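You operate a simulated robot arm through the tools that you are given. There is no shell and no other tool. Be economical: measure what you need, move in short steps, check, and stop when the job is done.

The job below is to be done with a simulated robot arm. You get a single attempt, and the scene is never put back.

TASK
Sweep the crumbs into the dustpan and tip them in the brown bin.
Fine: use the black brush; put brush and dustpan back and shut the lid.

It is judged by the outcome, as a careful person would: the job done as asked, and still so three seconds after it is handed in. It fails if anything else is knocked over, pushed out of place, dropped, spilled or broken. A push-on lid holds only when it is set on centred and level and pressed home; a screw cap is set on level and turned clockwise until tight.

THE ROBOT
A 7-joint arm with a two-finger parallel gripper, fixed in place. Base frame: the origin is at the foot of the arm, x ahead of it, y to its left, z up; the work surface is at about z = 600. Units: mm, rad, N and s.
Its first joint turns from -2.897 to 2.897 rad. Payload 4.4 kg.
Tool frame: the origin (TCP) lies between the finger pads and is the grasp point; the fingertips stand 23 mm ahead of it; z points along the fingers, y is the line along which they close. The gripper opens to 94 mm. The fingers are 38 mm wide and 10 mm thick; the gripper's body (54 by 96 mm) begins 39 mm behind the TCP.
Orientation is told as [roll, pitch, yaw] about the base's x, y, z axes, in that order, counted from this pose: with the fingers straight down and closing along the base's y, the tool's x points along the base's -x, its y along +y and its z along -z.

THE INTERFACE
- The arm moves only by the tool apply_moves. Its argument "moves" is a list of rows, each an object (a shift or turn left out is 0, a gripper value left out holds the last) with "offset": the shift along the tool's x, y, z in units of 25 mm (1.0 is 25 mm), a list of three; "rot": the turn, a rotation vector about the tool's x, y, z in units of 6 degrees (1.0 is 6 degrees), a list of three; "jaw": the closure, from 0 (fully open) to 1 (shut). In form: [{"offset": [x, y, z], "rot": [ax, ay, az], "jaw": jaw}, ...]. A call has 1 to 8 rows; each row shifts and turns the commanded pose from where the row before left it, along the tool's axes as they then stand. A call with a number of a shift or a turn outside -1 to 1 is refused whole. Each row takes 0.2 s and may step no farther than 50 mm and 0.15 rad from the row before; otherwise, or with a gripper value out of range, the whole call is refused. A pose out of reach is approached as far as the arm can. The call stops where the force on the tool passes 60 N (or 10 N more than at its start, if that is more) or the arm is blocked; 0.2 s more then pass. Each finger travels about 72 mm/s and halts on what it meets, pressing with about 22 N; the grip force reading is that of the motor and also rises with nothing between the fingers. The clock runs only during rows and for 0.2 s after the last one: add rows that do not move to give the fingers time. The reply holds the time, the measured pose of the TCP, the force on the tool along the base axes, the opening and the grip force, in the units named above and with some noise.
- Cameras (640 x 400 px; columns grow to the right, rows downward): "scene" is fixed at [50.4, 499.7, 1357.9]; the picture's right is [-0.35, -0.94, 0.00], its down [-0.44, 0.16, -0.88] and it looks along [0.83, -0.31, -0.47] (base axes); focal length 367 px, centre (320, 200). "wrist" rides on the gripper at [-39, 0, -44] in the tool frame; the picture's right is [0.00, -1.00, 0.00], its down [0.97, 0.00, -0.24] and it looks along [0.24, 0.00, 0.97] (tool axes); focal length 218 px, centre (320, 200).
- snapshot(camera): a new picture of that camera. The clock stands still meanwhile.
- measure_at(camera, pixels): for up to 12 pixels [column, row] of the newest picture of that camera ("zoom" is the newest enlarged one), the place [x, y, z] in the base frame of the surface seen there, good to about 3 mm. The clock stands still meanwhile.
- close_up(camera, box): a new picture of the part [left, top, right, bottom] of that camera's present view, enlarged. The clock stands still meanwhile.
- sign_off(): hands the job in; it is judged then, once.

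Keep the steps short. Do not move on a guess: measure, check each grasp and each placing, and mend mistakes. In all there are 80 turns and 54 pictures (those below and enlarged ones count). Leave the gripper open and the arm clear of the work at the hand-in unless told otherwise, and finish with a single line.

The tools are called after ">>>" as name(argument=value, ...) on one line, values as JSON. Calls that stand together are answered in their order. apply_moves: Moves the arm, as the interface text tells. Its arguments: {"type":"object","properties":{"moves":{"type":"array"}},"required":["moves"]} The other tools are called the same way: snapshot (camera) takes a picture; measure_at (camera, pixels) gives the place of the surface under pixels of a picture; close_up (camera, box) takes an enlarged picture of a part of a camera's view; sign_off () hands the job in.

At the start:

```text
time_s: 0.0
tool_pos: [750.8, -21.1, 1095.5]
tcp_rot: [0.0, 0.0, -0.001]
wrist_force: [-0.3, -0.1, 0.0]
opening: 94.3
grip_force: 0.0
```

scene: 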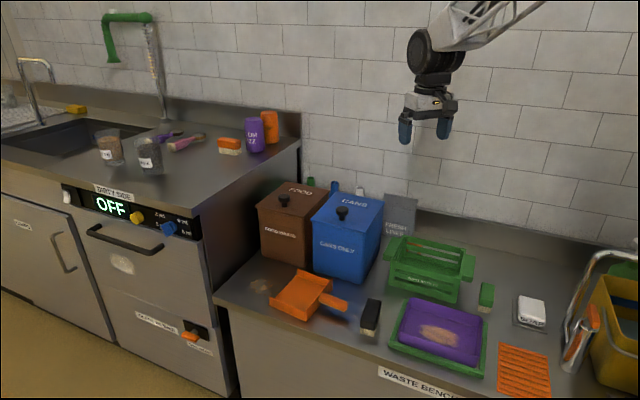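
wrist: 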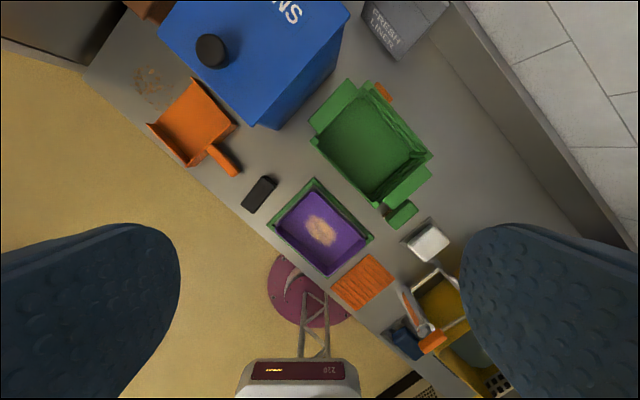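

I see crumbs on the bench near (262,285) left of the orange dustpan, and another patch on the purple tray at (437,333). I'll enlarge both areas before moving.

>>> close_up(camera="scene", box=[220, 170, 400, 350])

>>> close_up(camera="wrist", box=[100, 0, 460, 300])

>>> close_up(camera="scene", box=[360, 200, 560, 400])

```text
2.22 times, centred on (310, 260) of scene
```

zoom: 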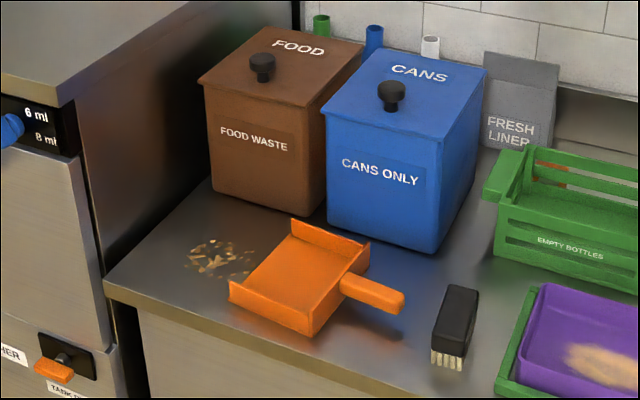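

```text
1.33 times, centred on (280, 150) of wrist
```

zoom: 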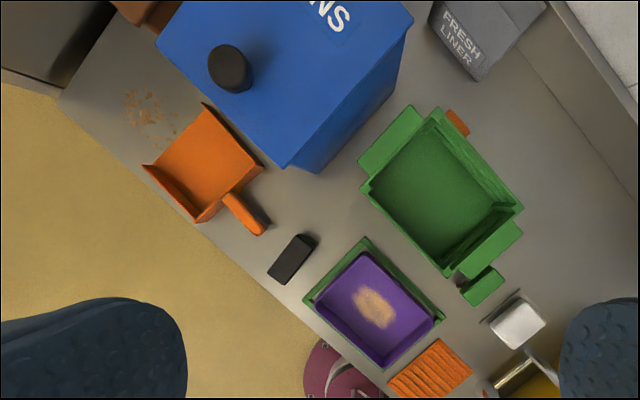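

```text
2.00 times, centred on (460, 300) of scene
```

zoom: 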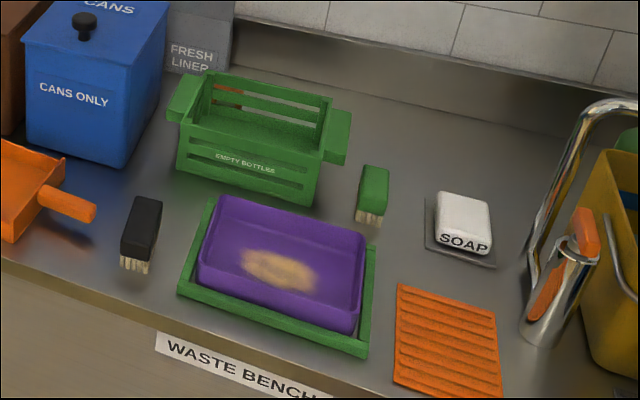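

Next I'll measure crumbs, dustpan, brush and bins. The wrist view looks nearly straight down, so I'll use both views.

>>> measure_at(camera="wrist", pixels=[[195, 82], [149, 124], [187, 164], [237, 124], [195, 120], [214, 150], [238, 172], [225, 160], [260, 194], [248, 206], [271, 182], [150, 85]])

>>> close_up(camera="scene", box=[240, 240, 400, 350])

```text
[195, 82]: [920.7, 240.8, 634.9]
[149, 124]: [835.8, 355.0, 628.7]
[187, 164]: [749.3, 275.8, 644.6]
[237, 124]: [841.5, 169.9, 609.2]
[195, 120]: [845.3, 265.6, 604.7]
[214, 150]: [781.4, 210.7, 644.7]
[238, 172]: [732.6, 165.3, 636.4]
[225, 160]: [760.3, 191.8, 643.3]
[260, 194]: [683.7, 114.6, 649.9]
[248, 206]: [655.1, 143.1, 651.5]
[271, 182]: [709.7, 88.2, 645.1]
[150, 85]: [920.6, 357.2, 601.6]
```

```text
3.64 times, centred on (320, 295) of scene
```

zoom: 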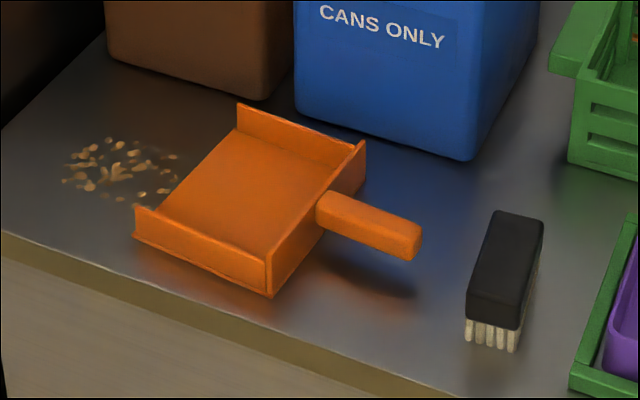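

I'll measure finer points in this enlarged scene view: pan walls, handle, brush top and ends, crumbs extents.

>>> measure_at(camera="zoom", pixels=[[238, 107], [363, 144], [271, 258], [137, 209], [240, 140], [160, 212], [335, 197], [415, 228], [322, 210], [405, 245], [220, 200], [330, 165]])

>>> measure_at(camera="zoom", pixels=[[498, 212], [540, 220], [512, 322], [470, 312], [505, 265], [485, 340], [68, 180], [105, 142], [175, 155], [150, 195], [115, 170], [90, 190]])

>>> measure_at(camera="scene", pixels=[[258, 206], [286, 181], [327, 192], [311, 214], [294, 194], [294, 202], [342, 207], [313, 219], [383, 200], [366, 232], [262, 252], [308, 268]])

```text
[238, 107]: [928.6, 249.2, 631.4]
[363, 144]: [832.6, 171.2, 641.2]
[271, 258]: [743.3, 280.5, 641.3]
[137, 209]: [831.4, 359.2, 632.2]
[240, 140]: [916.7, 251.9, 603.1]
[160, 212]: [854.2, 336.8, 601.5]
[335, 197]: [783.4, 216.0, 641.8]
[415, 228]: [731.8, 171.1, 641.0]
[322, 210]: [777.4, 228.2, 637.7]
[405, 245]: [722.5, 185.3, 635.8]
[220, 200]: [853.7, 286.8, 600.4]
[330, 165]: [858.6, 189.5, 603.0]
```

```text
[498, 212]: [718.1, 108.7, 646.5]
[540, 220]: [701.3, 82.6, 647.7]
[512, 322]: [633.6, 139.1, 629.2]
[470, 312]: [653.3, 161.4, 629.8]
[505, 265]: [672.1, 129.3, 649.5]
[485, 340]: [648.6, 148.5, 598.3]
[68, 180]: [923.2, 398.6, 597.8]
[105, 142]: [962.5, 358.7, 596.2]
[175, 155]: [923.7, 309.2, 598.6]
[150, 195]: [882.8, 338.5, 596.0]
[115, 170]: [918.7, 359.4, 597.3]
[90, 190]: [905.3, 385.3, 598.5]
```

```text
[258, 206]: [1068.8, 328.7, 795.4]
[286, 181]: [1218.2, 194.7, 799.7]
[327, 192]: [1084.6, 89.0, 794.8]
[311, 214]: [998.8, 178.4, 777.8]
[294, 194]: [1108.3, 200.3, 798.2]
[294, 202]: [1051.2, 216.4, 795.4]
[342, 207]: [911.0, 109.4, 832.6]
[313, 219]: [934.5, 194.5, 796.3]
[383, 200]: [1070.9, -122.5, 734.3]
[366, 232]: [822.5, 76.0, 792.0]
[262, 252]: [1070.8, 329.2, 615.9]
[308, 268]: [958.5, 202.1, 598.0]
```

Brush top ~(676,122), lying on z≈600 with top ≈648; the pan mouth faces the crumbs along about (0.77,0.64). The bins look far out, so I'll enlarge them and measure the knob and lid edges.

>>> close_up(camera="scene", box=[245, 170, 405, 270])

```text
4.00 times, centred on (325, 220) of scene
```

zoom: 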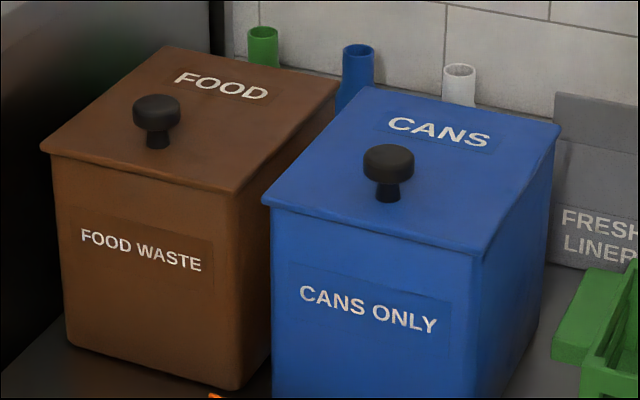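

>>> measure_at(camera="zoom", pixels=[[156, 102], [157, 120], [157, 142], [44, 146], [233, 188], [166, 48], [333, 82], [388, 160], [265, 200], [135, 103], [178, 105], [235, 385]])

>>> measure_at(camera="zoom", pixels=[[150, 152], [120, 110], [210, 120], [200, 70], [140, 170], [140, 185], [140, 200], [72, 345], [388, 195], [262, 240], [480, 255], [262, 50]])

```text
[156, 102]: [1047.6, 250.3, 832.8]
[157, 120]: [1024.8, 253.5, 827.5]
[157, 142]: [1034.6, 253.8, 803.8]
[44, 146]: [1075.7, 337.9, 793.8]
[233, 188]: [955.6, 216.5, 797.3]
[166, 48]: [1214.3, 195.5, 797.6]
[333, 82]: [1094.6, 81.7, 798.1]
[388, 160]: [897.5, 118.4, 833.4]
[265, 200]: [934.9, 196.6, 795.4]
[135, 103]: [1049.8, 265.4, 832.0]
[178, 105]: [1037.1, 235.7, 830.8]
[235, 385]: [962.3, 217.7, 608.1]
```

```text
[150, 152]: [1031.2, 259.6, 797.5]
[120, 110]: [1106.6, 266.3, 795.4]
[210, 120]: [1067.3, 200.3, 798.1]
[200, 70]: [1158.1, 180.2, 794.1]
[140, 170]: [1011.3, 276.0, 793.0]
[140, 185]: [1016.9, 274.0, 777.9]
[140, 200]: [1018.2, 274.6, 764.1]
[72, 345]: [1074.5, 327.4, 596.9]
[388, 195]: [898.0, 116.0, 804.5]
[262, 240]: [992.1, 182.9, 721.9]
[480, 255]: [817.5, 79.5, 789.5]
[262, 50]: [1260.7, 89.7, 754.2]
```

The bins' knobs sit near the front edge of the lids (brown knob ~(1038,252,833), lid corners (1076,338), (956,216), (1214,195), (1095,82)), so the lid is probably hinged at the back. I'll move left at height, tilting outward, to look with the wrist camera.

>>> apply_moves(moves=[{"offset": [0, 1, 0], "rot": [0, -0.8, 0], "jaw": 0}, {"offset": [0, 1, 0], "rot": [0, -0.8, 0]}, {"offset": [0, 1, 0], "rot": [0, -0.8, 0]}, {"offset": [0, 1, 0], "rot": [0, -0.8, 0]}, {"offset": [0, 1, 0], "rot": [0, -0.8, 0]}, {"offset": [0, 1, 0], "rot": [0, -0.8, 0]}, {"offset": [0, 1, 0]}, {"offset": [0, 1, 0]}])

>>> snapshot(camera="wrist")

```text
time_s: 1.8
tool_pos: [751.7, 177.7, 1096.0]
tcp_rot: [0.0, -0.503, 0.0]
wrist_force: [-0.2, 0.6, 0.8]
opening: 94.1
grip_force: 0.0
```

```text
46 pictures are left
```

wrist: 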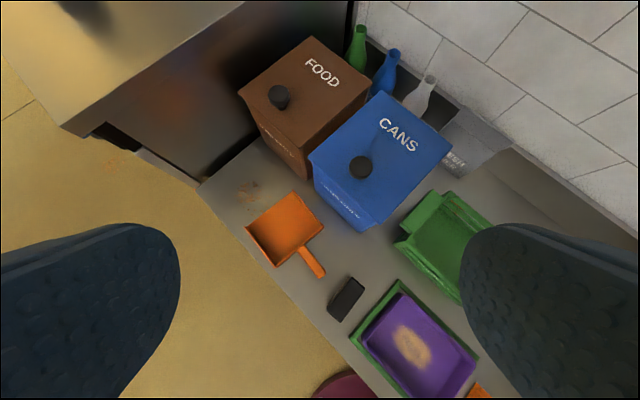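

I see bottles standing behind the bins. I'll enlarge the brown lid to check for a hinge.

>>> close_up(camera="wrist", box=[220, 20, 460, 170])

>>> measure_at(camera="wrist", pixels=[[280, 96], [278, 92], [238, 95], [312, 36], [367, 94], [307, 148], [358, 60], [385, 80], [415, 100], [361, 167], [356, 38], [370, 55]])

```text
2.67 times, centred on (340, 95) of wrist
```

zoom: 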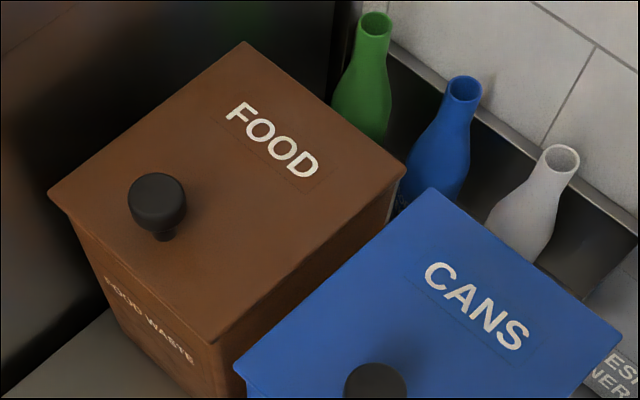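

```text
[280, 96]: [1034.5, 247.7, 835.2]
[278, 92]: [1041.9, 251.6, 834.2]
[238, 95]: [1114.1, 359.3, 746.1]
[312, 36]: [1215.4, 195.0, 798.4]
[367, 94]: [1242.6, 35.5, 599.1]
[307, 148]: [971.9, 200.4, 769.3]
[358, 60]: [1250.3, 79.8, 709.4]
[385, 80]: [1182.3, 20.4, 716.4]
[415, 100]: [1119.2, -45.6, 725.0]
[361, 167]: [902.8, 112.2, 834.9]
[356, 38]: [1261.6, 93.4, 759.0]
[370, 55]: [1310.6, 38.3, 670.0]
```

The lid shows no visible hinge, but the off-centre knob (~37 mm behind the front edge) suggests one at the back. I'll yaw the tool by -45.6° so the fingers close parallel to the bin front.

>>> apply_moves(moves=[{"rot": [0.458, 0, 0.833]}, {"rot": [0.458, 0, 0.833]}, {"rot": [0.458, 0, 0.833]}, {"rot": [0.458, 0, 0.833]}, {"rot": [0.458, 0, 0.833]}, {"rot": [0.458, 0, 0.833]}, {"rot": [0.458, 0, 0.833]}, {"rot": [0.458, 0, 0.833]}])

```text
time_s: 3.6
tool_pos: [752.2, 177.5, 1095.8]
tcp_rot: [0.0, -0.502, -0.797]
wrist_force: [0.1, 0.1, -0.3]
opening: 94.2
grip_force: 0.0
```

Now I'll move 200 mm left along the bin front while tilting further outward, staying high.

>>> apply_moves(moves=[{"offset": [0, 1, 0], "rot": [0, -0.875, 0]}, {"offset": [0, 1, 0], "rot": [0, -0.875, 0]}, {"offset": [0, 1, 0], "rot": [0, -0.875, 0]}, {"offset": [0, 1, 0], "rot": [0, -0.875, 0]}, {"offset": [0, 1, 0], "rot": [0, -0.875, 0]}, {"offset": [0, 1, 0], "rot": [0, -0.875, 0]}, {"offset": [0, 1, 0], "rot": [0, -0.875, 0]}, {"offset": [0, 1, 0], "rot": [0, -0.875, 0]}])

>>> snapshot(camera="wrist")

```text
time_s: 5.4
tool_pos: [893.6, 317.4, 1094.5]
tcp_rot: [0.002, -1.239, -0.797]
wrist_force: [0.6, 0.5, 1.6]
opening: 93.9
grip_force: 0.0
```

```text
44 pictures are left
```

wrist: 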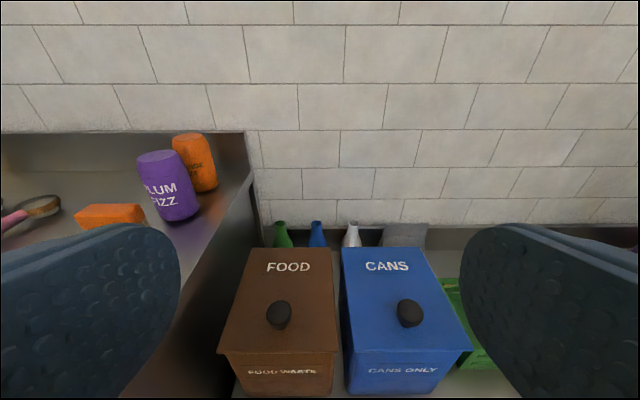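

The view is now aligned with the bins. I'll measure the knob again, and the dirty-side unit edge on the left for clearance.

>>> measure_at(camera="wrist", pixels=[[279, 307], [279, 316], [268, 315], [291, 312], [250, 175], [190, 270], [250, 249], [320, 249], [219, 351], [336, 351], [300, 349], [180, 350]])

```text
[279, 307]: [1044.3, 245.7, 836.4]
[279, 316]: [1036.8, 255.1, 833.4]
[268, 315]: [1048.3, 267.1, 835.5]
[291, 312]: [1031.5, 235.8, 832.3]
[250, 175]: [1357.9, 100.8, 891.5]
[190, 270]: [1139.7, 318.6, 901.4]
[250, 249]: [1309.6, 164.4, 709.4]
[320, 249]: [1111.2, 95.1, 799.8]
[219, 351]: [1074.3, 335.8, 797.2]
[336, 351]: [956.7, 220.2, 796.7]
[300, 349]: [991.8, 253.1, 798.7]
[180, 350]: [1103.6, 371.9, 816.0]
```

Knob centre is ~(1040,251.5), cap top 834; unit wall is 118 mm to the left, fine. I'll lower to a pre-grasp point ~95 mm in front of the knob.

>>> apply_moves(moves=[{"offset": [1, 0.293, 0.615]}, {"offset": [1, 0.293, 0.615]}, {"offset": [1, 0.293, 0.615]}, {"offset": [1, 0.293, 0.615]}, {"offset": [1, 0.293, 0.615]}, {"offset": [1, 0.293, 0.615]}, {"offset": [1, 0.293, 0.615]}, {"offset": [1, 0.293, 0.615]}])

>>> snapshot(camera="wrist")

```text
time_s: 7.2
tool_pos: [969.8, 323.7, 867.4]
tcp_rot: [0.006, -1.238, -0.803]
wrist_force: [0.6, 0.0, 1.6]
opening: 94.0
grip_force: 0.0
```

```text
43 pictures are left
```

wrist: 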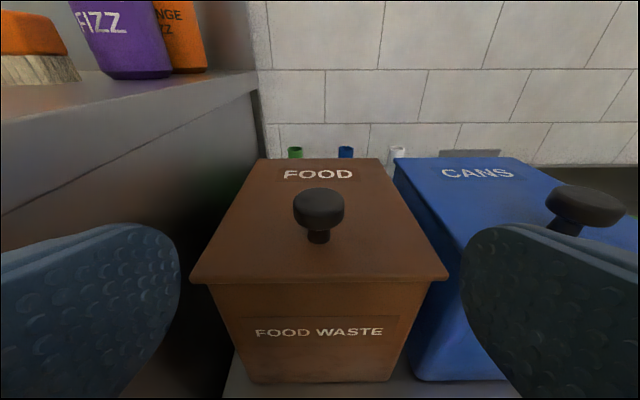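

The knob is centred at column 319. I'll advance ~104 mm so it is between the pads.

>>> apply_moves(moves=[{"offset": [0.04, 0, 0.83]}, {"offset": [0.04, 0, 0.83]}, {"offset": [0.04, 0, 0.83]}, {"offset": [0.03, 0, 0.83]}, {"offset": [0.03, 0, 0.83]}, {}])

>>> snapshot(camera="wrist")

>>> close_up(camera="scene", box=[245, 150, 405, 250])

```text
time_s: 8.6
tool_pos: [1037.8, 255.5, 826.7]
tcp_rot: [0.001, -1.236, -0.795]
wrist_force: [0.7, -0.2, -0.7]
opening: 94.0
grip_force: 0.0
```

```text
42 pictures are left
```

wrist: 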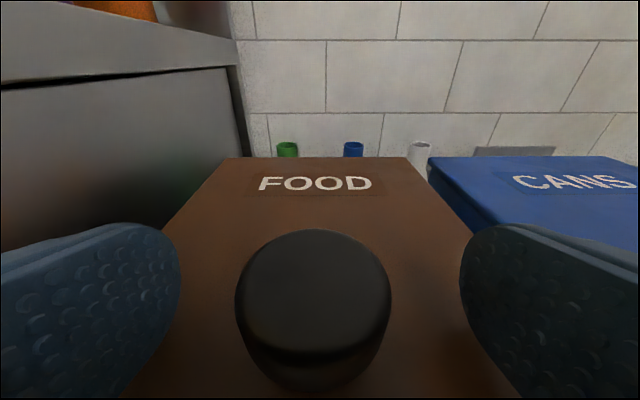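

```text
4.00 times, centred on (325, 200) of scene
```

zoom: 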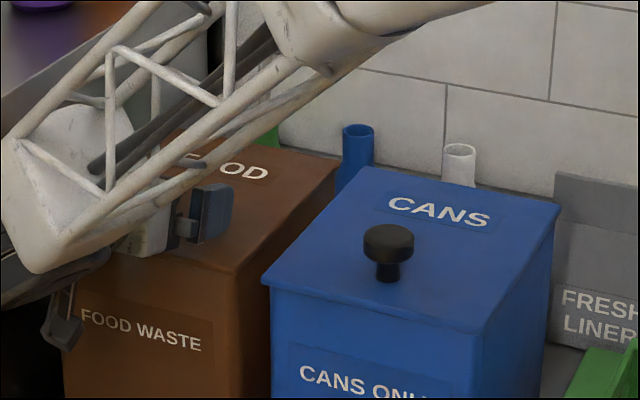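

The knob sits between the pads. Closing.

>>> apply_moves(moves=[{"jaw": 1}, {"jaw": 1}, {"jaw": 1}, {"jaw": 1}])

```text
time_s: 9.6
tool_pos: [1037.7, 256.9, 829.1]
tcp_rot: [0.002, -1.236, -0.798]
wrist_force: [48.5, 24.4, -6.5]
opening: 35.9
grip_force: 44.9
```

Gripped at 35.9 mm, with a side force of ~50 N along +U; I'll ease the hand along +U by ~1.5 mm.

>>> apply_moves(moves=[{"offset": [0, 0.06, 0]}, {}])

```text
time_s: 10.2
tool_pos: [1038.9, 255.3, 828.3]
tcp_rot: [-0.001, -1.238, -0.796]
wrist_force: [-6.2, 17.4, 10.0]
opening: 35.9
grip_force: 45.1
```

Force is low now. Test lift: two steps of 5° of arc about the presumed back hinge, turning the hand with the lid.

>>> apply_moves(moves=[{"offset": [-0.56, 0, -0.06], "rot": [0, 0.83, 0]}, {"offset": [-0.56, 0, -0.06], "rot": [0, 0.83, 0]}, {}])

>>> snapshot(camera="scene")

>>> snapshot(camera="wrist")

```text
time_s: 11.0
tool_pos: [1044.9, 250.4, 854.4]
tcp_rot: [-0.002, -1.062, -0.797]
wrist_force: [-18.6, 21.9, 12.1]
opening: 35.9
grip_force: 44.9
```

```text
40 pictures are left
```

scene: 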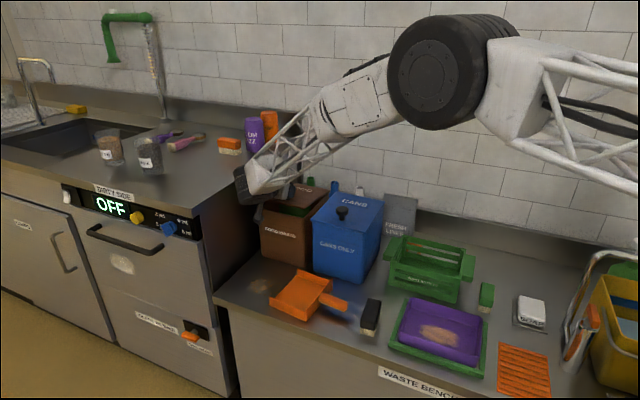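

```text
39 pictures are left
```

wrist: 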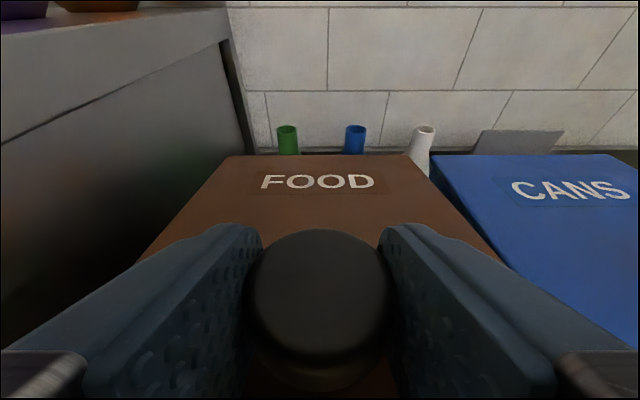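

Only the front rises, so the lid is hinged at the back. I'll continue the arc to about 30°, turning the hand by half that so the knob pivots in the pads.

>>> apply_moves(moves=[{"offset": [-0.576, 0, -0.06], "rot": [0, 0.417, 0]}, {"offset": [-0.58, 0, -0.036], "rot": [0, 0.417, 0]}, {"offset": [-0.58, 0, -0.008], "rot": [0, 0.417, 0]}, {"offset": [-0.576, 0, 0.016], "rot": [0, 0.417, 0]}, {}])

```text
time_s: 12.2
tool_pos: [1064.8, 227.8, 904.1]
tcp_rot: [0.0, -0.886, -0.796]
wrist_force: [29.5, 16.7, -15.2]
opening: 36.1
grip_force: 45.0
```

The arc follows well. On to 50°.

>>> apply_moves(moves=[{"offset": [-0.58, 0, 0.042], "rot": [0, 0.417, 0]}, {"offset": [-0.576, 0, 0.068], "rot": [0, 0.417, 0]}, {"offset": [-0.572, 0, 0.088], "rot": [0, 0.417, 0]}, {"offset": [-0.568, 0, 0.116], "rot": [0, 0.417, 0]}, {}])

>>> snapshot(camera="scene")

>>> snapshot(camera="wrist")

```text
time_s: 13.4
tool_pos: [1096.8, 196.9, 941.8]
tcp_rot: [0.0, -0.712, -0.797]
wrist_force: [26.4, 30.3, -4.5]
opening: 35.9
grip_force: 45.4
```

```text
38 pictures are left
```

scene: 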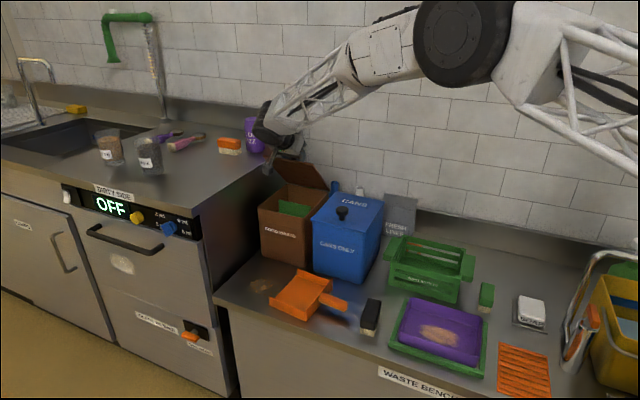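

```text
37 pictures are left
```

wrist: 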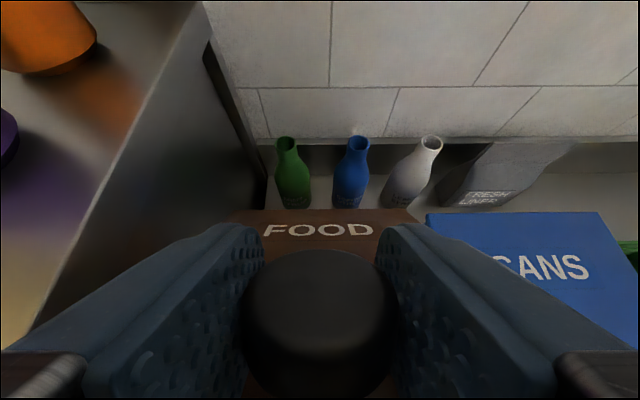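

The lid is open ~50° and the bottles behind stand clear. I'll continue to 70°.

>>> apply_moves(moves=[{"offset": [-0.56, 0.03, 0.14], "rot": [0, 0.55, 0]}, {"offset": [-0.556, 0.02, 0.156], "rot": [0, 0.55, 0]}, {"offset": [-0.552, 0, 0.176], "rot": [0, 0.55, 0]}, {"offset": [-0.548, 0, 0.188], "rot": [0, 0.55, 0]}, {}])

```text
time_s: 14.6
tool_pos: [1136.0, 159.3, 962.1]
tcp_rot: [0.002, -0.486, -0.796]
wrist_force: [14.4, 28.2, 18.5]
opening: 36.1
grip_force: 45.5
```

Still tracking exactly and within reach. On to 90°.

>>> apply_moves(moves=[{"offset": [-0.536, 0, 0.212], "rot": [0, 0.5, 0]}, {"offset": [-0.536, 0, 0.224], "rot": [0, 0.5, 0]}, {"offset": [-0.528, 0, 0.244], "rot": [0, 0.5, 0]}, {"offset": [-0.512, 0, 0.264], "rot": [0, 0.5, 0]}, {}])

>>> snapshot(camera="scene")

>>> snapshot(camera="wrist")

```text
time_s: 15.3
tool_pos: [1159.4, 137.1, 966.0]
tcp_rot: [0.004, -0.374, -0.799]
wrist_force: [-4.1, -1.1, 6.5]
opening: 36.2
grip_force: 45.5
stopped in row 3: the force on the tool passed its limit (the readings are from after the stop); the commanded pose is now the measured one
```

```text
36 pictures are left
```

scene: 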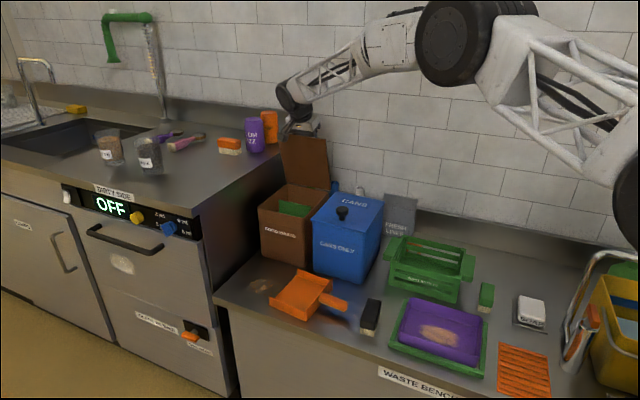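

```text
35 pictures are left
```

wrist: 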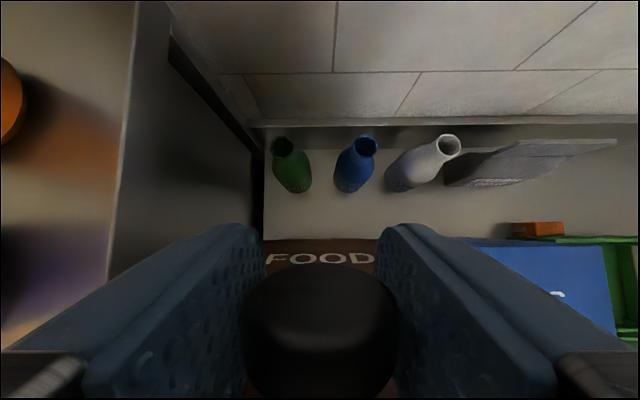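

It stopped at ~83° on a force spike, now relaxed. I'll try a slow small step further, turning with the lid, to learn whether it is the hinge stop.

>>> apply_moves(moves=[{"offset": [-0.13, 0, 0.06], "rot": [0, 0.25, 0]}, {"offset": [-0.13, 0, 0.06], "rot": [0, 0.25, 0]}, {"offset": [-0.13, 0, 0.06], "rot": [0, 0.25, 0]}, {}])

```text
time_s: 16.3
tool_pos: [1165.9, 129.2, 966.1]
tcp_rot: [0.005, -0.294, -0.797]
wrist_force: [8.1, -1.5, 16.6]
opening: 35.8
grip_force: 44.8
```

It moved on to ~86° with low force. Continuing slowly past vertical.

>>> apply_moves(moves=[{"offset": [-0.265, 0, 0.118], "rot": [0, 0.417, 0]}, {"offset": [-0.265, 0, 0.118], "rot": [0, 0.417, 0]}, {"offset": [-0.265, 0, 0.118], "rot": [0, 0.417, 0]}, {"offset": [-0.265, 0, 0.118], "rot": [0, 0.417, 0]}, {}])

```text
time_s: 17.5
tool_pos: [1185.8, 108.4, 962.0]
tcp_rot: [0.007, -0.122, -0.796]
wrist_force: [19.3, 7.6, 46.1]
opening: 35.9
grip_force: 44.7
```

~95° now, with 46 N upward on the hand; I'll ease up 1 mm and go a few degrees further.

>>> apply_moves(moves=[{"offset": [0, 0, -0.06]}, {"offset": [-0.2, 0, 0.06], "rot": [0, 0.3, 0]}, {"offset": [-0.2, 0, 0.06], "rot": [0, 0.3, 0]}, {}])

>>> close_up(camera="scene", box=[225, 100, 385, 200])

```text
time_s: 18.6
tool_pos: [1193.3, 101.2, 959.3]
tcp_rot: [0.004, -0.055, -0.794]
wrist_force: [2.6, 4.4, 0.8]
opening: 35.9
grip_force: 45.2
stopped in row 4: the force on the tool passed its limit (the readings are from after the stop); the commanded pose is now the measured one
```

```text
4.00 times, centred on (305, 150) of scene
```

zoom: 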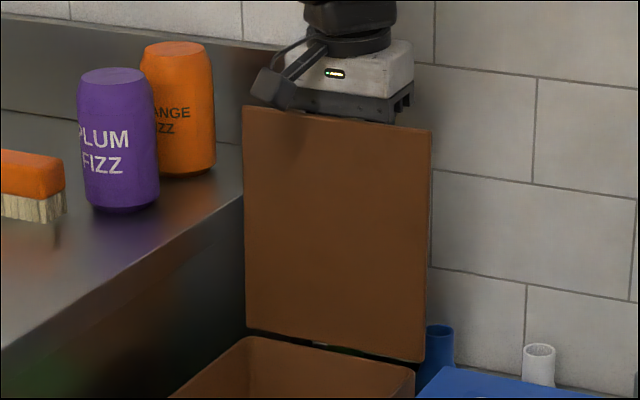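

The lid stands just past vertical (~98°). I'll open the fingers and watch whether it stays.

>>> apply_moves(moves=[{"jaw": 0}, {"jaw": 0}, {"jaw": 0}, {"jaw": 0}])

>>> apply_moves(moves=[{"offset": [0, 0, -0.6]}, {"offset": [0, 0, -0.8]}, {"offset": [0, 0, -0.8]}, {"offset": [0, 0, -0.8]}, {"offset": [0, 0, -0.8]}])

>>> snapshot(camera="scene")

```text
time_s: 19.6
tool_pos: [1193.0, 101.0, 960.5]
tcp_rot: [0.003, -0.058, -0.796]
wrist_force: [-1.5, -1.8, 4.7]
opening: 94.4
grip_force: 0.1
```

```text
time_s: 20.8
tool_pos: [1188.1, 105.0, 1055.2]
tcp_rot: [0.004, -0.054, -0.796]
wrist_force: [0.1, -0.2, -1.1]
opening: 94.1
grip_force: 0.2
```

```text
33 pictures are left
```

scene: 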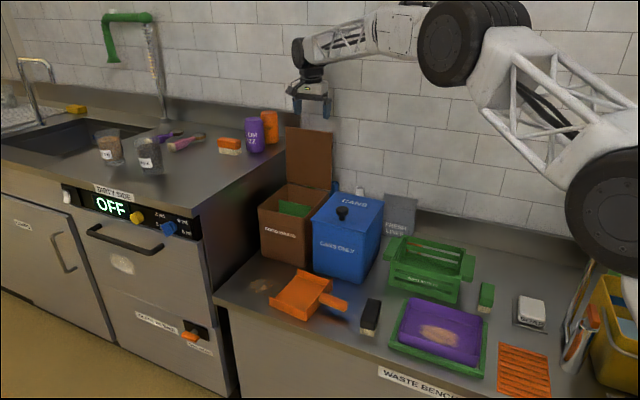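

The lid stays open. Next I'll fly back high over the blue bin to above the black brush at ~(676,122), levelling the tool.

>>> apply_moves(moves=[{"offset": [0.925, -0.89, 0], "rot": [0, 0.52, 0]}, {"offset": [0.925, -0.89, 0]}, {"offset": [0.925, -0.89, 0]}, {"offset": [0.925, -0.89, 0]}, {"offset": [0.925, -0.89, 0]}, {"offset": [0.925, -0.89, 0]}, {"offset": [0.925, -0.89, 0]}, {"offset": [0.925, -0.89, 0]}])

>>> apply_moves(moves=[{"offset": [0.925, -0.89, 1]}, {"offset": [0.925, -0.89, 1]}, {"offset": [0.925, -0.89, 1]}, {"offset": [0.925, -0.89, 1]}, {"offset": [0.925, -0.89, 1]}, {"offset": [0.925, -0.89, 1]}, {"offset": [0.925, -0.89, 1]}, {"offset": [0.925, -0.89, 1]}])

>>> snapshot(camera="wrist")

```text
time_s: 22.6
tool_pos: [932.9, 112.8, 1053.4]
tcp_rot: [0.004, 0.0, -0.796]
wrist_force: [0.4, -0.1, 0.6]
opening: 94.1
grip_force: 0.0
```

```text
time_s: 24.4
tool_pos: [677.7, 120.1, 852.5]
tcp_rot: [0.006, 0.0, -0.795]
wrist_force: [0.2, -1.0, 0.4]
opening: 93.9
grip_force: 0.1
```

```text
32 pictures are left
```

wrist: 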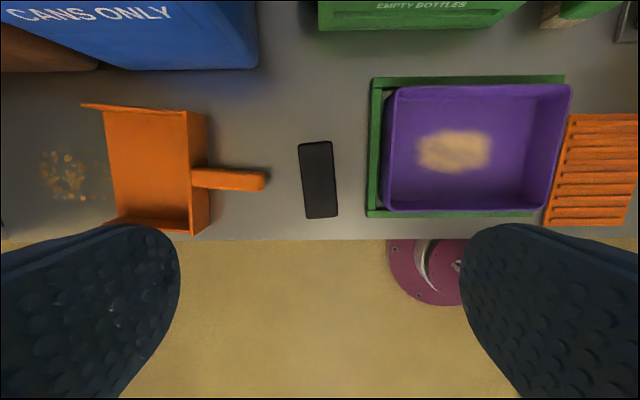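

A good top view. I'll measure brush corners, pan outline, handle and crumb extents here.

>>> measure_at(camera="wrist", pixels=[[301, 145], [330, 143], [336, 215], [308, 217], [319, 180], [195, 179], [262, 181], [230, 172], [230, 189], [105, 112], [115, 220], [206, 115]])

>>> measure_at(camera="wrist", pixels=[[203, 225], [184, 112], [188, 205], [150, 165], [42, 170], [60, 152], [65, 200], [85, 180], [88, 162], [78, 192], [100, 225], [60, 228]])

>>> close_up(camera="wrist", box=[0, 80, 320, 280])

```text
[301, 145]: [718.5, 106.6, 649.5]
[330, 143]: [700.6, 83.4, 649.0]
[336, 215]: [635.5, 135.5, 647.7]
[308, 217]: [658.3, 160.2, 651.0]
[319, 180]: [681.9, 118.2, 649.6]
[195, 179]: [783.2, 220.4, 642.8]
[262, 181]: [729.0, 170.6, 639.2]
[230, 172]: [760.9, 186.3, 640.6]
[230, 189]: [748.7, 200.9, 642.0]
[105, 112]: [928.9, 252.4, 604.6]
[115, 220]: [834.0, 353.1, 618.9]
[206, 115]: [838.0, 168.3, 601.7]
```

```text
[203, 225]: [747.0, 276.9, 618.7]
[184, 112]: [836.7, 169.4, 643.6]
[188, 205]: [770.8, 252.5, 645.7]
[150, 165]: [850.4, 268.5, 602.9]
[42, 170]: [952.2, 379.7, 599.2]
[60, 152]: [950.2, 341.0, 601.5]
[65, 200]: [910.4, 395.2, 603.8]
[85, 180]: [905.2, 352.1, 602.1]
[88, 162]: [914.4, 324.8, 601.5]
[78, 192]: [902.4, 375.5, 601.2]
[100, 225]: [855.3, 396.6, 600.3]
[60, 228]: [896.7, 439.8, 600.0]
```

```text
2.00 times, centred on (160, 180) of wrist
```

zoom: 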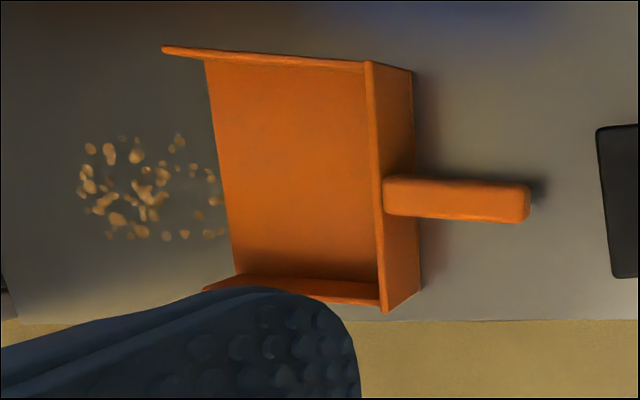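

Brush centre (678,121), long axis at -40°, 30 mm wide, top 650. I'll turn +5.4° and descend most of the way over it.

>>> apply_moves(moves=[{"offset": [0.02, 0.05, 1], "rot": [0, 0, -0.9]}, {"offset": [0, 0, 1]}, {"offset": [0, 0, 1]}, {"offset": [0, 0, 1]}, {"offset": [0, 0, 1]}, {"offset": [0, 0, 0.8]}])

>>> snapshot(camera="wrist")

```text
time_s: 25.8
tool_pos: [677.9, 122.5, 705.1]
tcp_rot: [0.007, -0.006, -0.703]
wrist_force: [-0.5, -1.0, -0.5]
opening: 93.9
grip_force: 0.1
```

```text
30 pictures are left
```

wrist: 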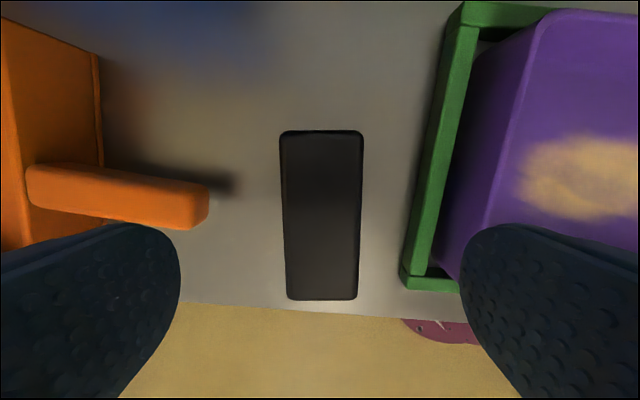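

Well aligned. The pan handle and the green tray are close on both sides, so I'll half close to ~54 mm first, then descend to z≈643.

>>> apply_moves(moves=[{"jaw": 0.43}, {"jaw": 0.43}, {"offset": [0, 0, 0.8]}, {"offset": [0, 0, 0.8]}, {"offset": [0, 0, 0.8]}, {"offset": [0, 0, 0.08]}, {}])

>>> apply_moves(moves=[{"jaw": 1}, {"jaw": 1}, {"jaw": 1}])

>>> snapshot(camera="wrist")

```text
time_s: 27.4
tool_pos: [679.3, 122.5, 644.0]
tcp_rot: [0.006, -0.002, -0.701]
wrist_force: [0.4, -0.1, -0.2]
opening: 53.7
grip_force: 0.0
```

```text
time_s: 28.2
tool_pos: [678.3, 121.9, 644.6]
tcp_rot: [0.006, -0.001, -0.703]
wrist_force: [-0.2, 0.5, 0.1]
opening: 39.5
grip_force: 22.2
```

```text
29 pictures are left
```

wrist: 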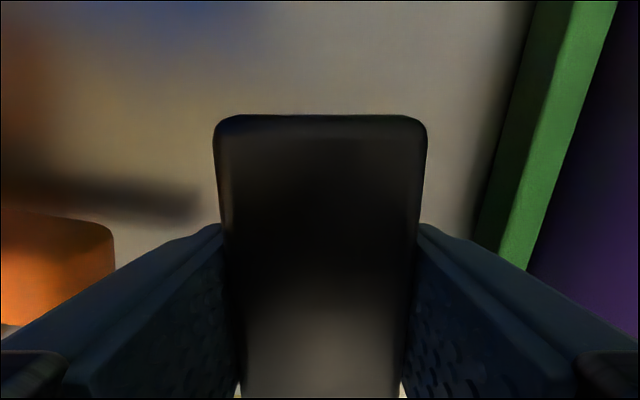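

Gripped at ~39 mm. I'll let the grip settle and lift; home pose for the brush is (678.3,121.9,644.5), yaw -0.702.

>>> apply_moves(moves=[{}, {}, {"offset": [0, 0, -0.4]}, {"offset": [0, 0, -1]}, {"offset": [0, 0, -1]}, {"offset": [0, 0, -1]}, {"offset": [0, 0, -1]}])

>>> close_up(camera="scene", box=[290, 180, 450, 280])

```text
time_s: 29.8
tool_pos: [677.0, 120.8, 751.2]
tcp_rot: [0.002, -0.002, -0.702]
wrist_force: [0.0, 0.2, -0.7]
opening: 0.0
grip_force: 21.8
```

```text
4.00 times, centred on (370, 230) of scene
```

zoom: 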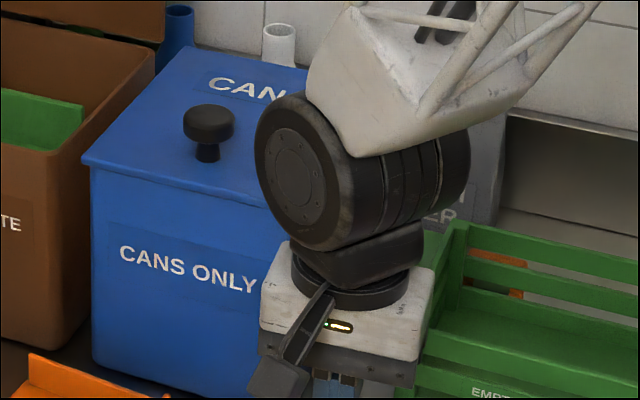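

The opening reads 0: the brush slipped out. I'll look at it.

>>> snapshot(camera="wrist")

>>> close_up(camera="scene", box=[290, 260, 450, 360])

```text
27 pictures are left
```

wrist: 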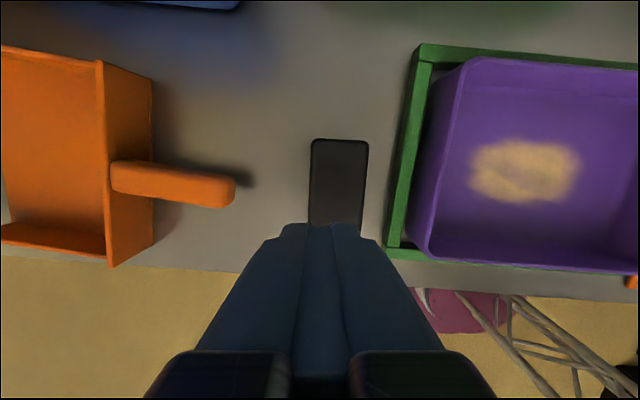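

```text
4.00 times, centred on (370, 310) of scene
```

zoom: 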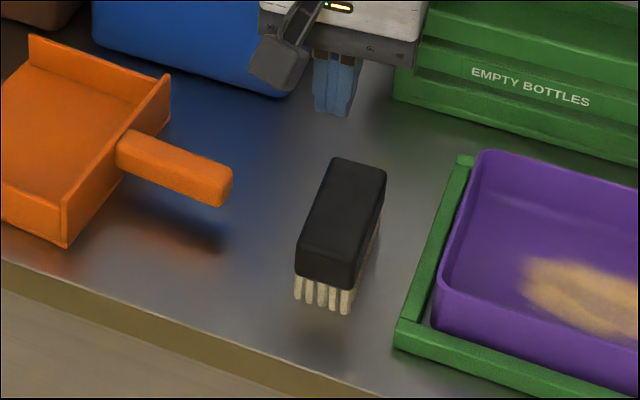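

The brush stands upright but may have shifted. I'll measure its current corners and body profile.

>>> measure_at(camera="zoom", pixels=[[335, 160], [384, 174], [350, 268], [299, 248], [347, 284], [297, 272], [324, 262], [323, 240], [343, 305], [299, 295], [383, 185], [372, 235]])

>>> measure_at(camera="wrist", pixels=[[314, 142], [366, 144], [340, 142], [311, 215], [362, 218], [337, 180], [314, 180], [364, 180], [312, 200], [362, 200]])

```text
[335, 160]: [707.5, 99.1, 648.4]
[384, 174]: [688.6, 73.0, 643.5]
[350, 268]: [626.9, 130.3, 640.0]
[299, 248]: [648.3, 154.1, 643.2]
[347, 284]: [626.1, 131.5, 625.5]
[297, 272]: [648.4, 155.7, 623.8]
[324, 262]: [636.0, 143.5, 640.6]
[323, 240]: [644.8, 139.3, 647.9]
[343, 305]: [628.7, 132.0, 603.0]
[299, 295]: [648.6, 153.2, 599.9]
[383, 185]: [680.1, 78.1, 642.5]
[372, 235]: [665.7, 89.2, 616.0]
```

```text
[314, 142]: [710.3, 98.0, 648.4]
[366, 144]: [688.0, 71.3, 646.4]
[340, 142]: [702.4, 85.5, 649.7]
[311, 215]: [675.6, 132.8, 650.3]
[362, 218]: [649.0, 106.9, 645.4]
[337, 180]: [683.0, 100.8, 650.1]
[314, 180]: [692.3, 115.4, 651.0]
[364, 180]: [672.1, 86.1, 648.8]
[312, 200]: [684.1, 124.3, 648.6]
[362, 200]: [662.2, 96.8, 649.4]
```

The brush moved ~13 mm toward the tray and now lies at ~(668,114), yaw ≈ -43°. I'll open a bit up here and check the tray edge clearance.

>>> measure_at(camera="wrist", pixels=[[388, 245], [400, 170], [415, 60], [390, 220], [405, 140], [394, 190]])

>>> apply_moves(moves=[{"offset": [0.09, -0.436, 0], "rot": [0, 0, 0.47], "jaw": 0.45}, {"jaw": 0.45}, {"jaw": 0.45}, {"jaw": 0.45}])

>>> snapshot(camera="wrist")

```text
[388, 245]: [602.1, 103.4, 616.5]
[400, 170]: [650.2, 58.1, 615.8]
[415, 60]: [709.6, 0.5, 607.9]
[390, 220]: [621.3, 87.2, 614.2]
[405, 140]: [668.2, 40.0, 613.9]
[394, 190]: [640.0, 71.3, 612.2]
```

```text
time_s: 30.8
tool_pos: [670.5, 113.6, 753.8]
tcp_rot: [0.005, -0.002, -0.748]
wrist_force: [0.5, 0.2, 0.3]
opening: 51.8
grip_force: 0.1
```

```text
25 pictures are left
```

wrist: 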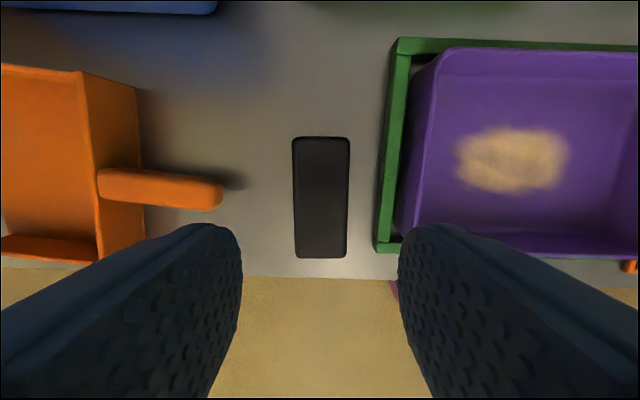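

Centred (brush columns 292–350) with ~14 mm finger clearance to the tray. Descending to z≈635, deeper than before, then closing with more time.

>>> apply_moves(moves=[{"offset": [0, 0, 1]}, {"offset": [0, 0, 1]}, {"offset": [0, 0, 1]}, {"offset": [0, 0, 1]}, {"offset": [0, 0, 0.75]}, {}])

>>> apply_moves(moves=[{"jaw": 1}, {"jaw": 1}, {"jaw": 1}, {"jaw": 1}, {"jaw": 1}, {"jaw": 1}])

>>> apply_moves(moves=[{"offset": [0, 0, -0.2]}, {"offset": [0, 0, -0.2]}, {}])

```text
time_s: 32.2
tool_pos: [670.9, 113.4, 633.4]
tcp_rot: [0.005, -0.002, -0.751]
wrist_force: [0.3, -0.5, 0.2]
opening: 51.7
grip_force: 0.1
```

```text
time_s: 33.6
tool_pos: [671.3, 113.8, 634.9]
tcp_rot: [0.004, -0.001, -0.751]
wrist_force: [0.8, 0.2, 0.1]
opening: 39.7
grip_force: 22.4
```

```text
time_s: 34.4
tool_pos: [669.9, 116.0, 644.7]
tcp_rot: [0.005, -0.002, -0.751]
wrist_force: [-0.6, -0.1, -0.1]
opening: 39.8
grip_force: 22.1
```

Lifted 10 mm and still 39.8 mm. I'll raise gently a bit more and check visually.

>>> apply_moves(moves=[{"offset": [0, 0, -0.3]}, {"offset": [0, 0, -0.4]}, {"offset": [0, 0, -0.5]}, {"offset": [0, 0, -0.5]}, {"offset": [0, 0, -0.5]}, {"offset": [0, 0, -0.4]}, {}])

>>> close_up(camera="scene", box=[290, 220, 450, 320])

```text
time_s: 36.0
tool_pos: [670.3, 115.2, 710.2]
tcp_rot: [0.004, -0.001, -0.75]
wrist_force: [0.1, 0.7, -0.5]
opening: 39.5
grip_force: 22.1
```

```text
4.00 times, centred on (370, 270) of scene
```

zoom: 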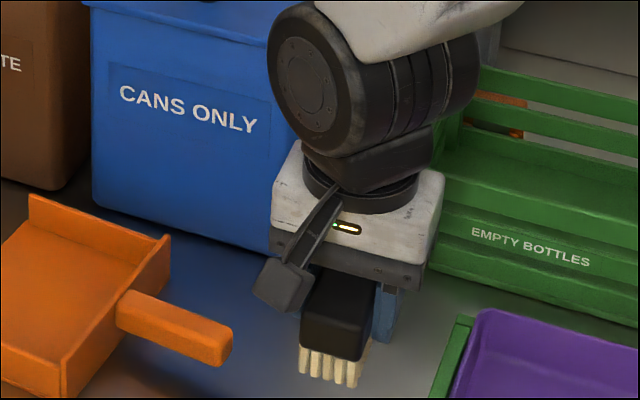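

Brush held firmly; bristle tips are 35 mm below the TCP. Now moving at z≈710 over the pan toward the far side of the crumbs.

>>> apply_moves(moves=[{"offset": [0, 0.5, 0]}, {"offset": [-0.06, 0.9, 0]}, {"offset": [-0.06, 1, 0]}, {"offset": [-0.06, 1, 0]}, {"offset": [-0.06, 1, 0]}, {"offset": [-0.06, 1, 0]}, {"offset": [-0.06, 1, 0]}, {"offset": [-0.06, 1, 0]}])

>>> apply_moves(moves=[{"offset": [-0.06, 1, 0], "rot": [0, 0, 0.2]}, {"offset": [-0.06, 1, 0], "rot": [0, 0, 0.2]}, {"offset": [-0.06, 1, 0], "rot": [0, 0, 0.2]}, {"offset": [-0.06, 1, 0], "rot": [0, 0, 0.2]}, {"offset": [-0.06, 1, 0], "rot": [0, 0, 0.2]}, {"offset": [-0.06, 1, 0], "rot": [0, 0, 0.1]}, {"offset": [0, 1, 0]}, {"offset": [0, 1, 0]}])

>>> snapshot(camera="wrist")

```text
time_s: 37.8
tool_pos: [805.0, 244.0, 711.4]
tcp_rot: [0.007, -0.003, -0.75]
wrist_force: [-0.3, 0.1, -1.1]
opening: 39.9
grip_force: 22.3
```

```text
time_s: 39.6
tool_pos: [956.4, 373.8, 711.4]
tcp_rot: [0.005, -0.001, -0.866]
wrist_force: [0.1, -0.2, -1.3]
opening: 39.3
grip_force: 22.0
```

```text
23 pictures are left
```

wrist: 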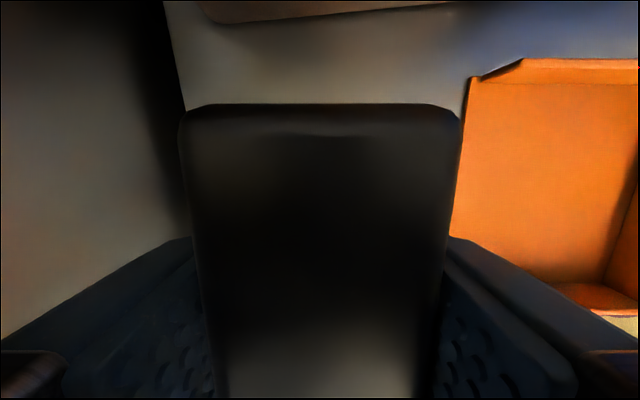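

The pose is reached easily. The wall gap is fine. I'll step to F≈994 beyond the crumbs, and lower until bristles just touch (z≈635).

>>> apply_moves(moves=[{"offset": [0.26, 0.44, 0]}, {"offset": [0.26, 0.44, 0]}, {"offset": [0, 0, 0.8]}, {"offset": [0, 0, 0.8]}, {"offset": [0, 0, 0.8]}, {"offset": [0, 0, 0.45]}, {"offset": [0, 0, 0.2]}, {}])

>>> snapshot(camera="scene")

```text
time_s: 41.4
tool_pos: [964.7, 399.0, 635.8]
tcp_rot: [0.006, -0.002, -0.866]
wrist_force: [-0.4, -0.2, -0.9]
opening: 39.7
grip_force: 22.0
```

```text
22 pictures are left
```

scene: 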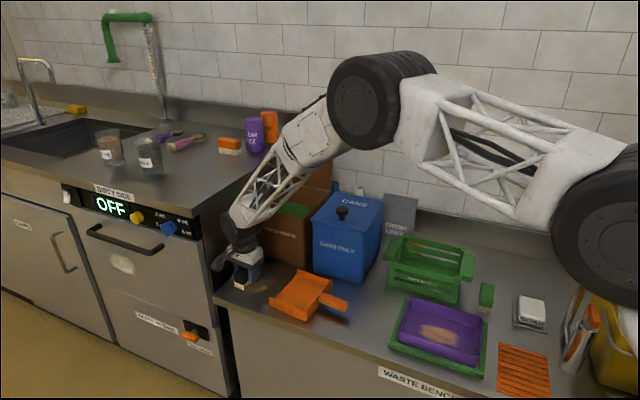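

Just above contact with no force. I'll lower 1 mm and sweep slowly toward the mouth, to F≈900 just before the lip.

>>> apply_moves(moves=[{"offset": [0, 0, 0.04]}, {"offset": [-0.04, -0.54, 0]}, {"offset": [-0.04, -0.54, 0]}, {"offset": [-0.04, -0.54, 0]}, {"offset": [-0.04, -0.54, 0]}, {"offset": [-0.04, -0.54, 0]}, {"offset": [-0.04, -0.54, 0]}, {"offset": [-0.04, -0.54, 0]}])

>>> snapshot(camera="wrist")

>>> close_up(camera="scene", box=[210, 220, 370, 320])

```text
time_s: 43.2
tool_pos: [897.5, 332.7, 635.4]
tcp_rot: [0.004, 0.0, -0.866]
wrist_force: [0.0, -0.5, -0.2]
opening: 39.5
grip_force: 22.2
```

```text
21 pictures are left
```

wrist: 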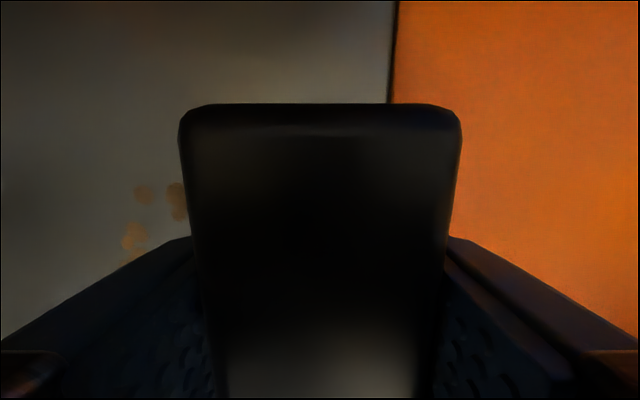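

```text
4.00 times, centred on (290, 270) of scene
```

zoom: 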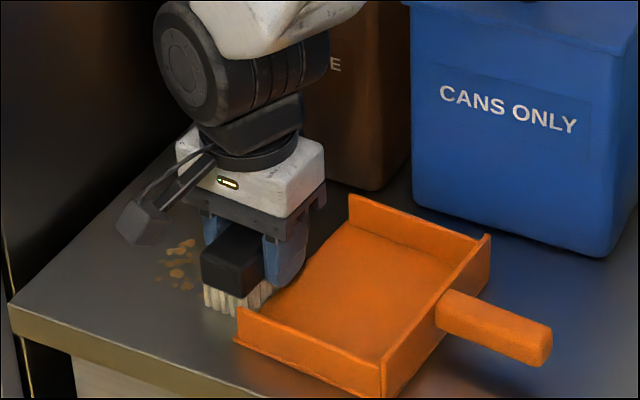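

Some crumbs stayed behind at (165,270) in the zoom: the bristles run slightly too high. I'll probe downward here for contact.

>>> apply_moves(moves=[{"offset": [0, 0, 0.04]}, {"offset": [0, 0, 0.04]}, {}])

>>> apply_moves(moves=[{"offset": [0, 0, 0.04]}, {"offset": [0, 0, 0.04]}, {}])

```text
time_s: 44.0
tool_pos: [898.2, 331.7, 633.4]
tcp_rot: [0.005, -0.003, -0.867]
wrist_force: [-1.0, -1.3, 13.1]
opening: 39.8
grip_force: 22.0
```

```text
time_s: 44.8
tool_pos: [898.0, 331.2, 631.7]
tcp_rot: [0.007, -0.002, -0.867]
wrist_force: [5.5, 4.3, 19.7]
opening: 39.9
grip_force: 21.8
```

Contact is at ~634 (13–20 N when pressed). I'll ease 1 mm up, push to the lip, lift ~3 mm over it and carry on into the pan.

>>> apply_moves(moves=[{"offset": [0, 0, -0.04]}, {"offset": [0, -0.3, 0]}, {"offset": [0, -0.25, -0.05]}, {"offset": [0, -0.2, -0.1]}, {"offset": [0, -0.5, 0]}, {"offset": [0, -0.5, 0]}, {"offset": [0, -0.5, 0]}, {"offset": [0, -0.4, 0]}])

>>> close_up(camera="scene", box=[210, 220, 370, 320])

```text
time_s: 46.6
tool_pos: [846.5, 287.9, 634.9]
tcp_rot: [0.006, -0.001, -0.866]
wrist_force: [-0.3, 0.8, -0.5]
opening: 39.7
grip_force: 21.9
```

```text
4.00 times, centred on (290, 270) of scene
```

zoom: 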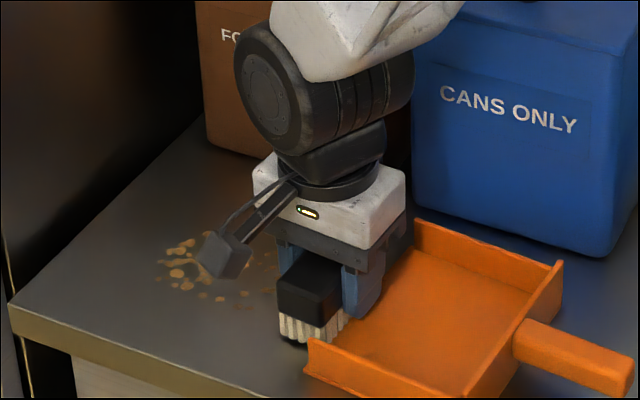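

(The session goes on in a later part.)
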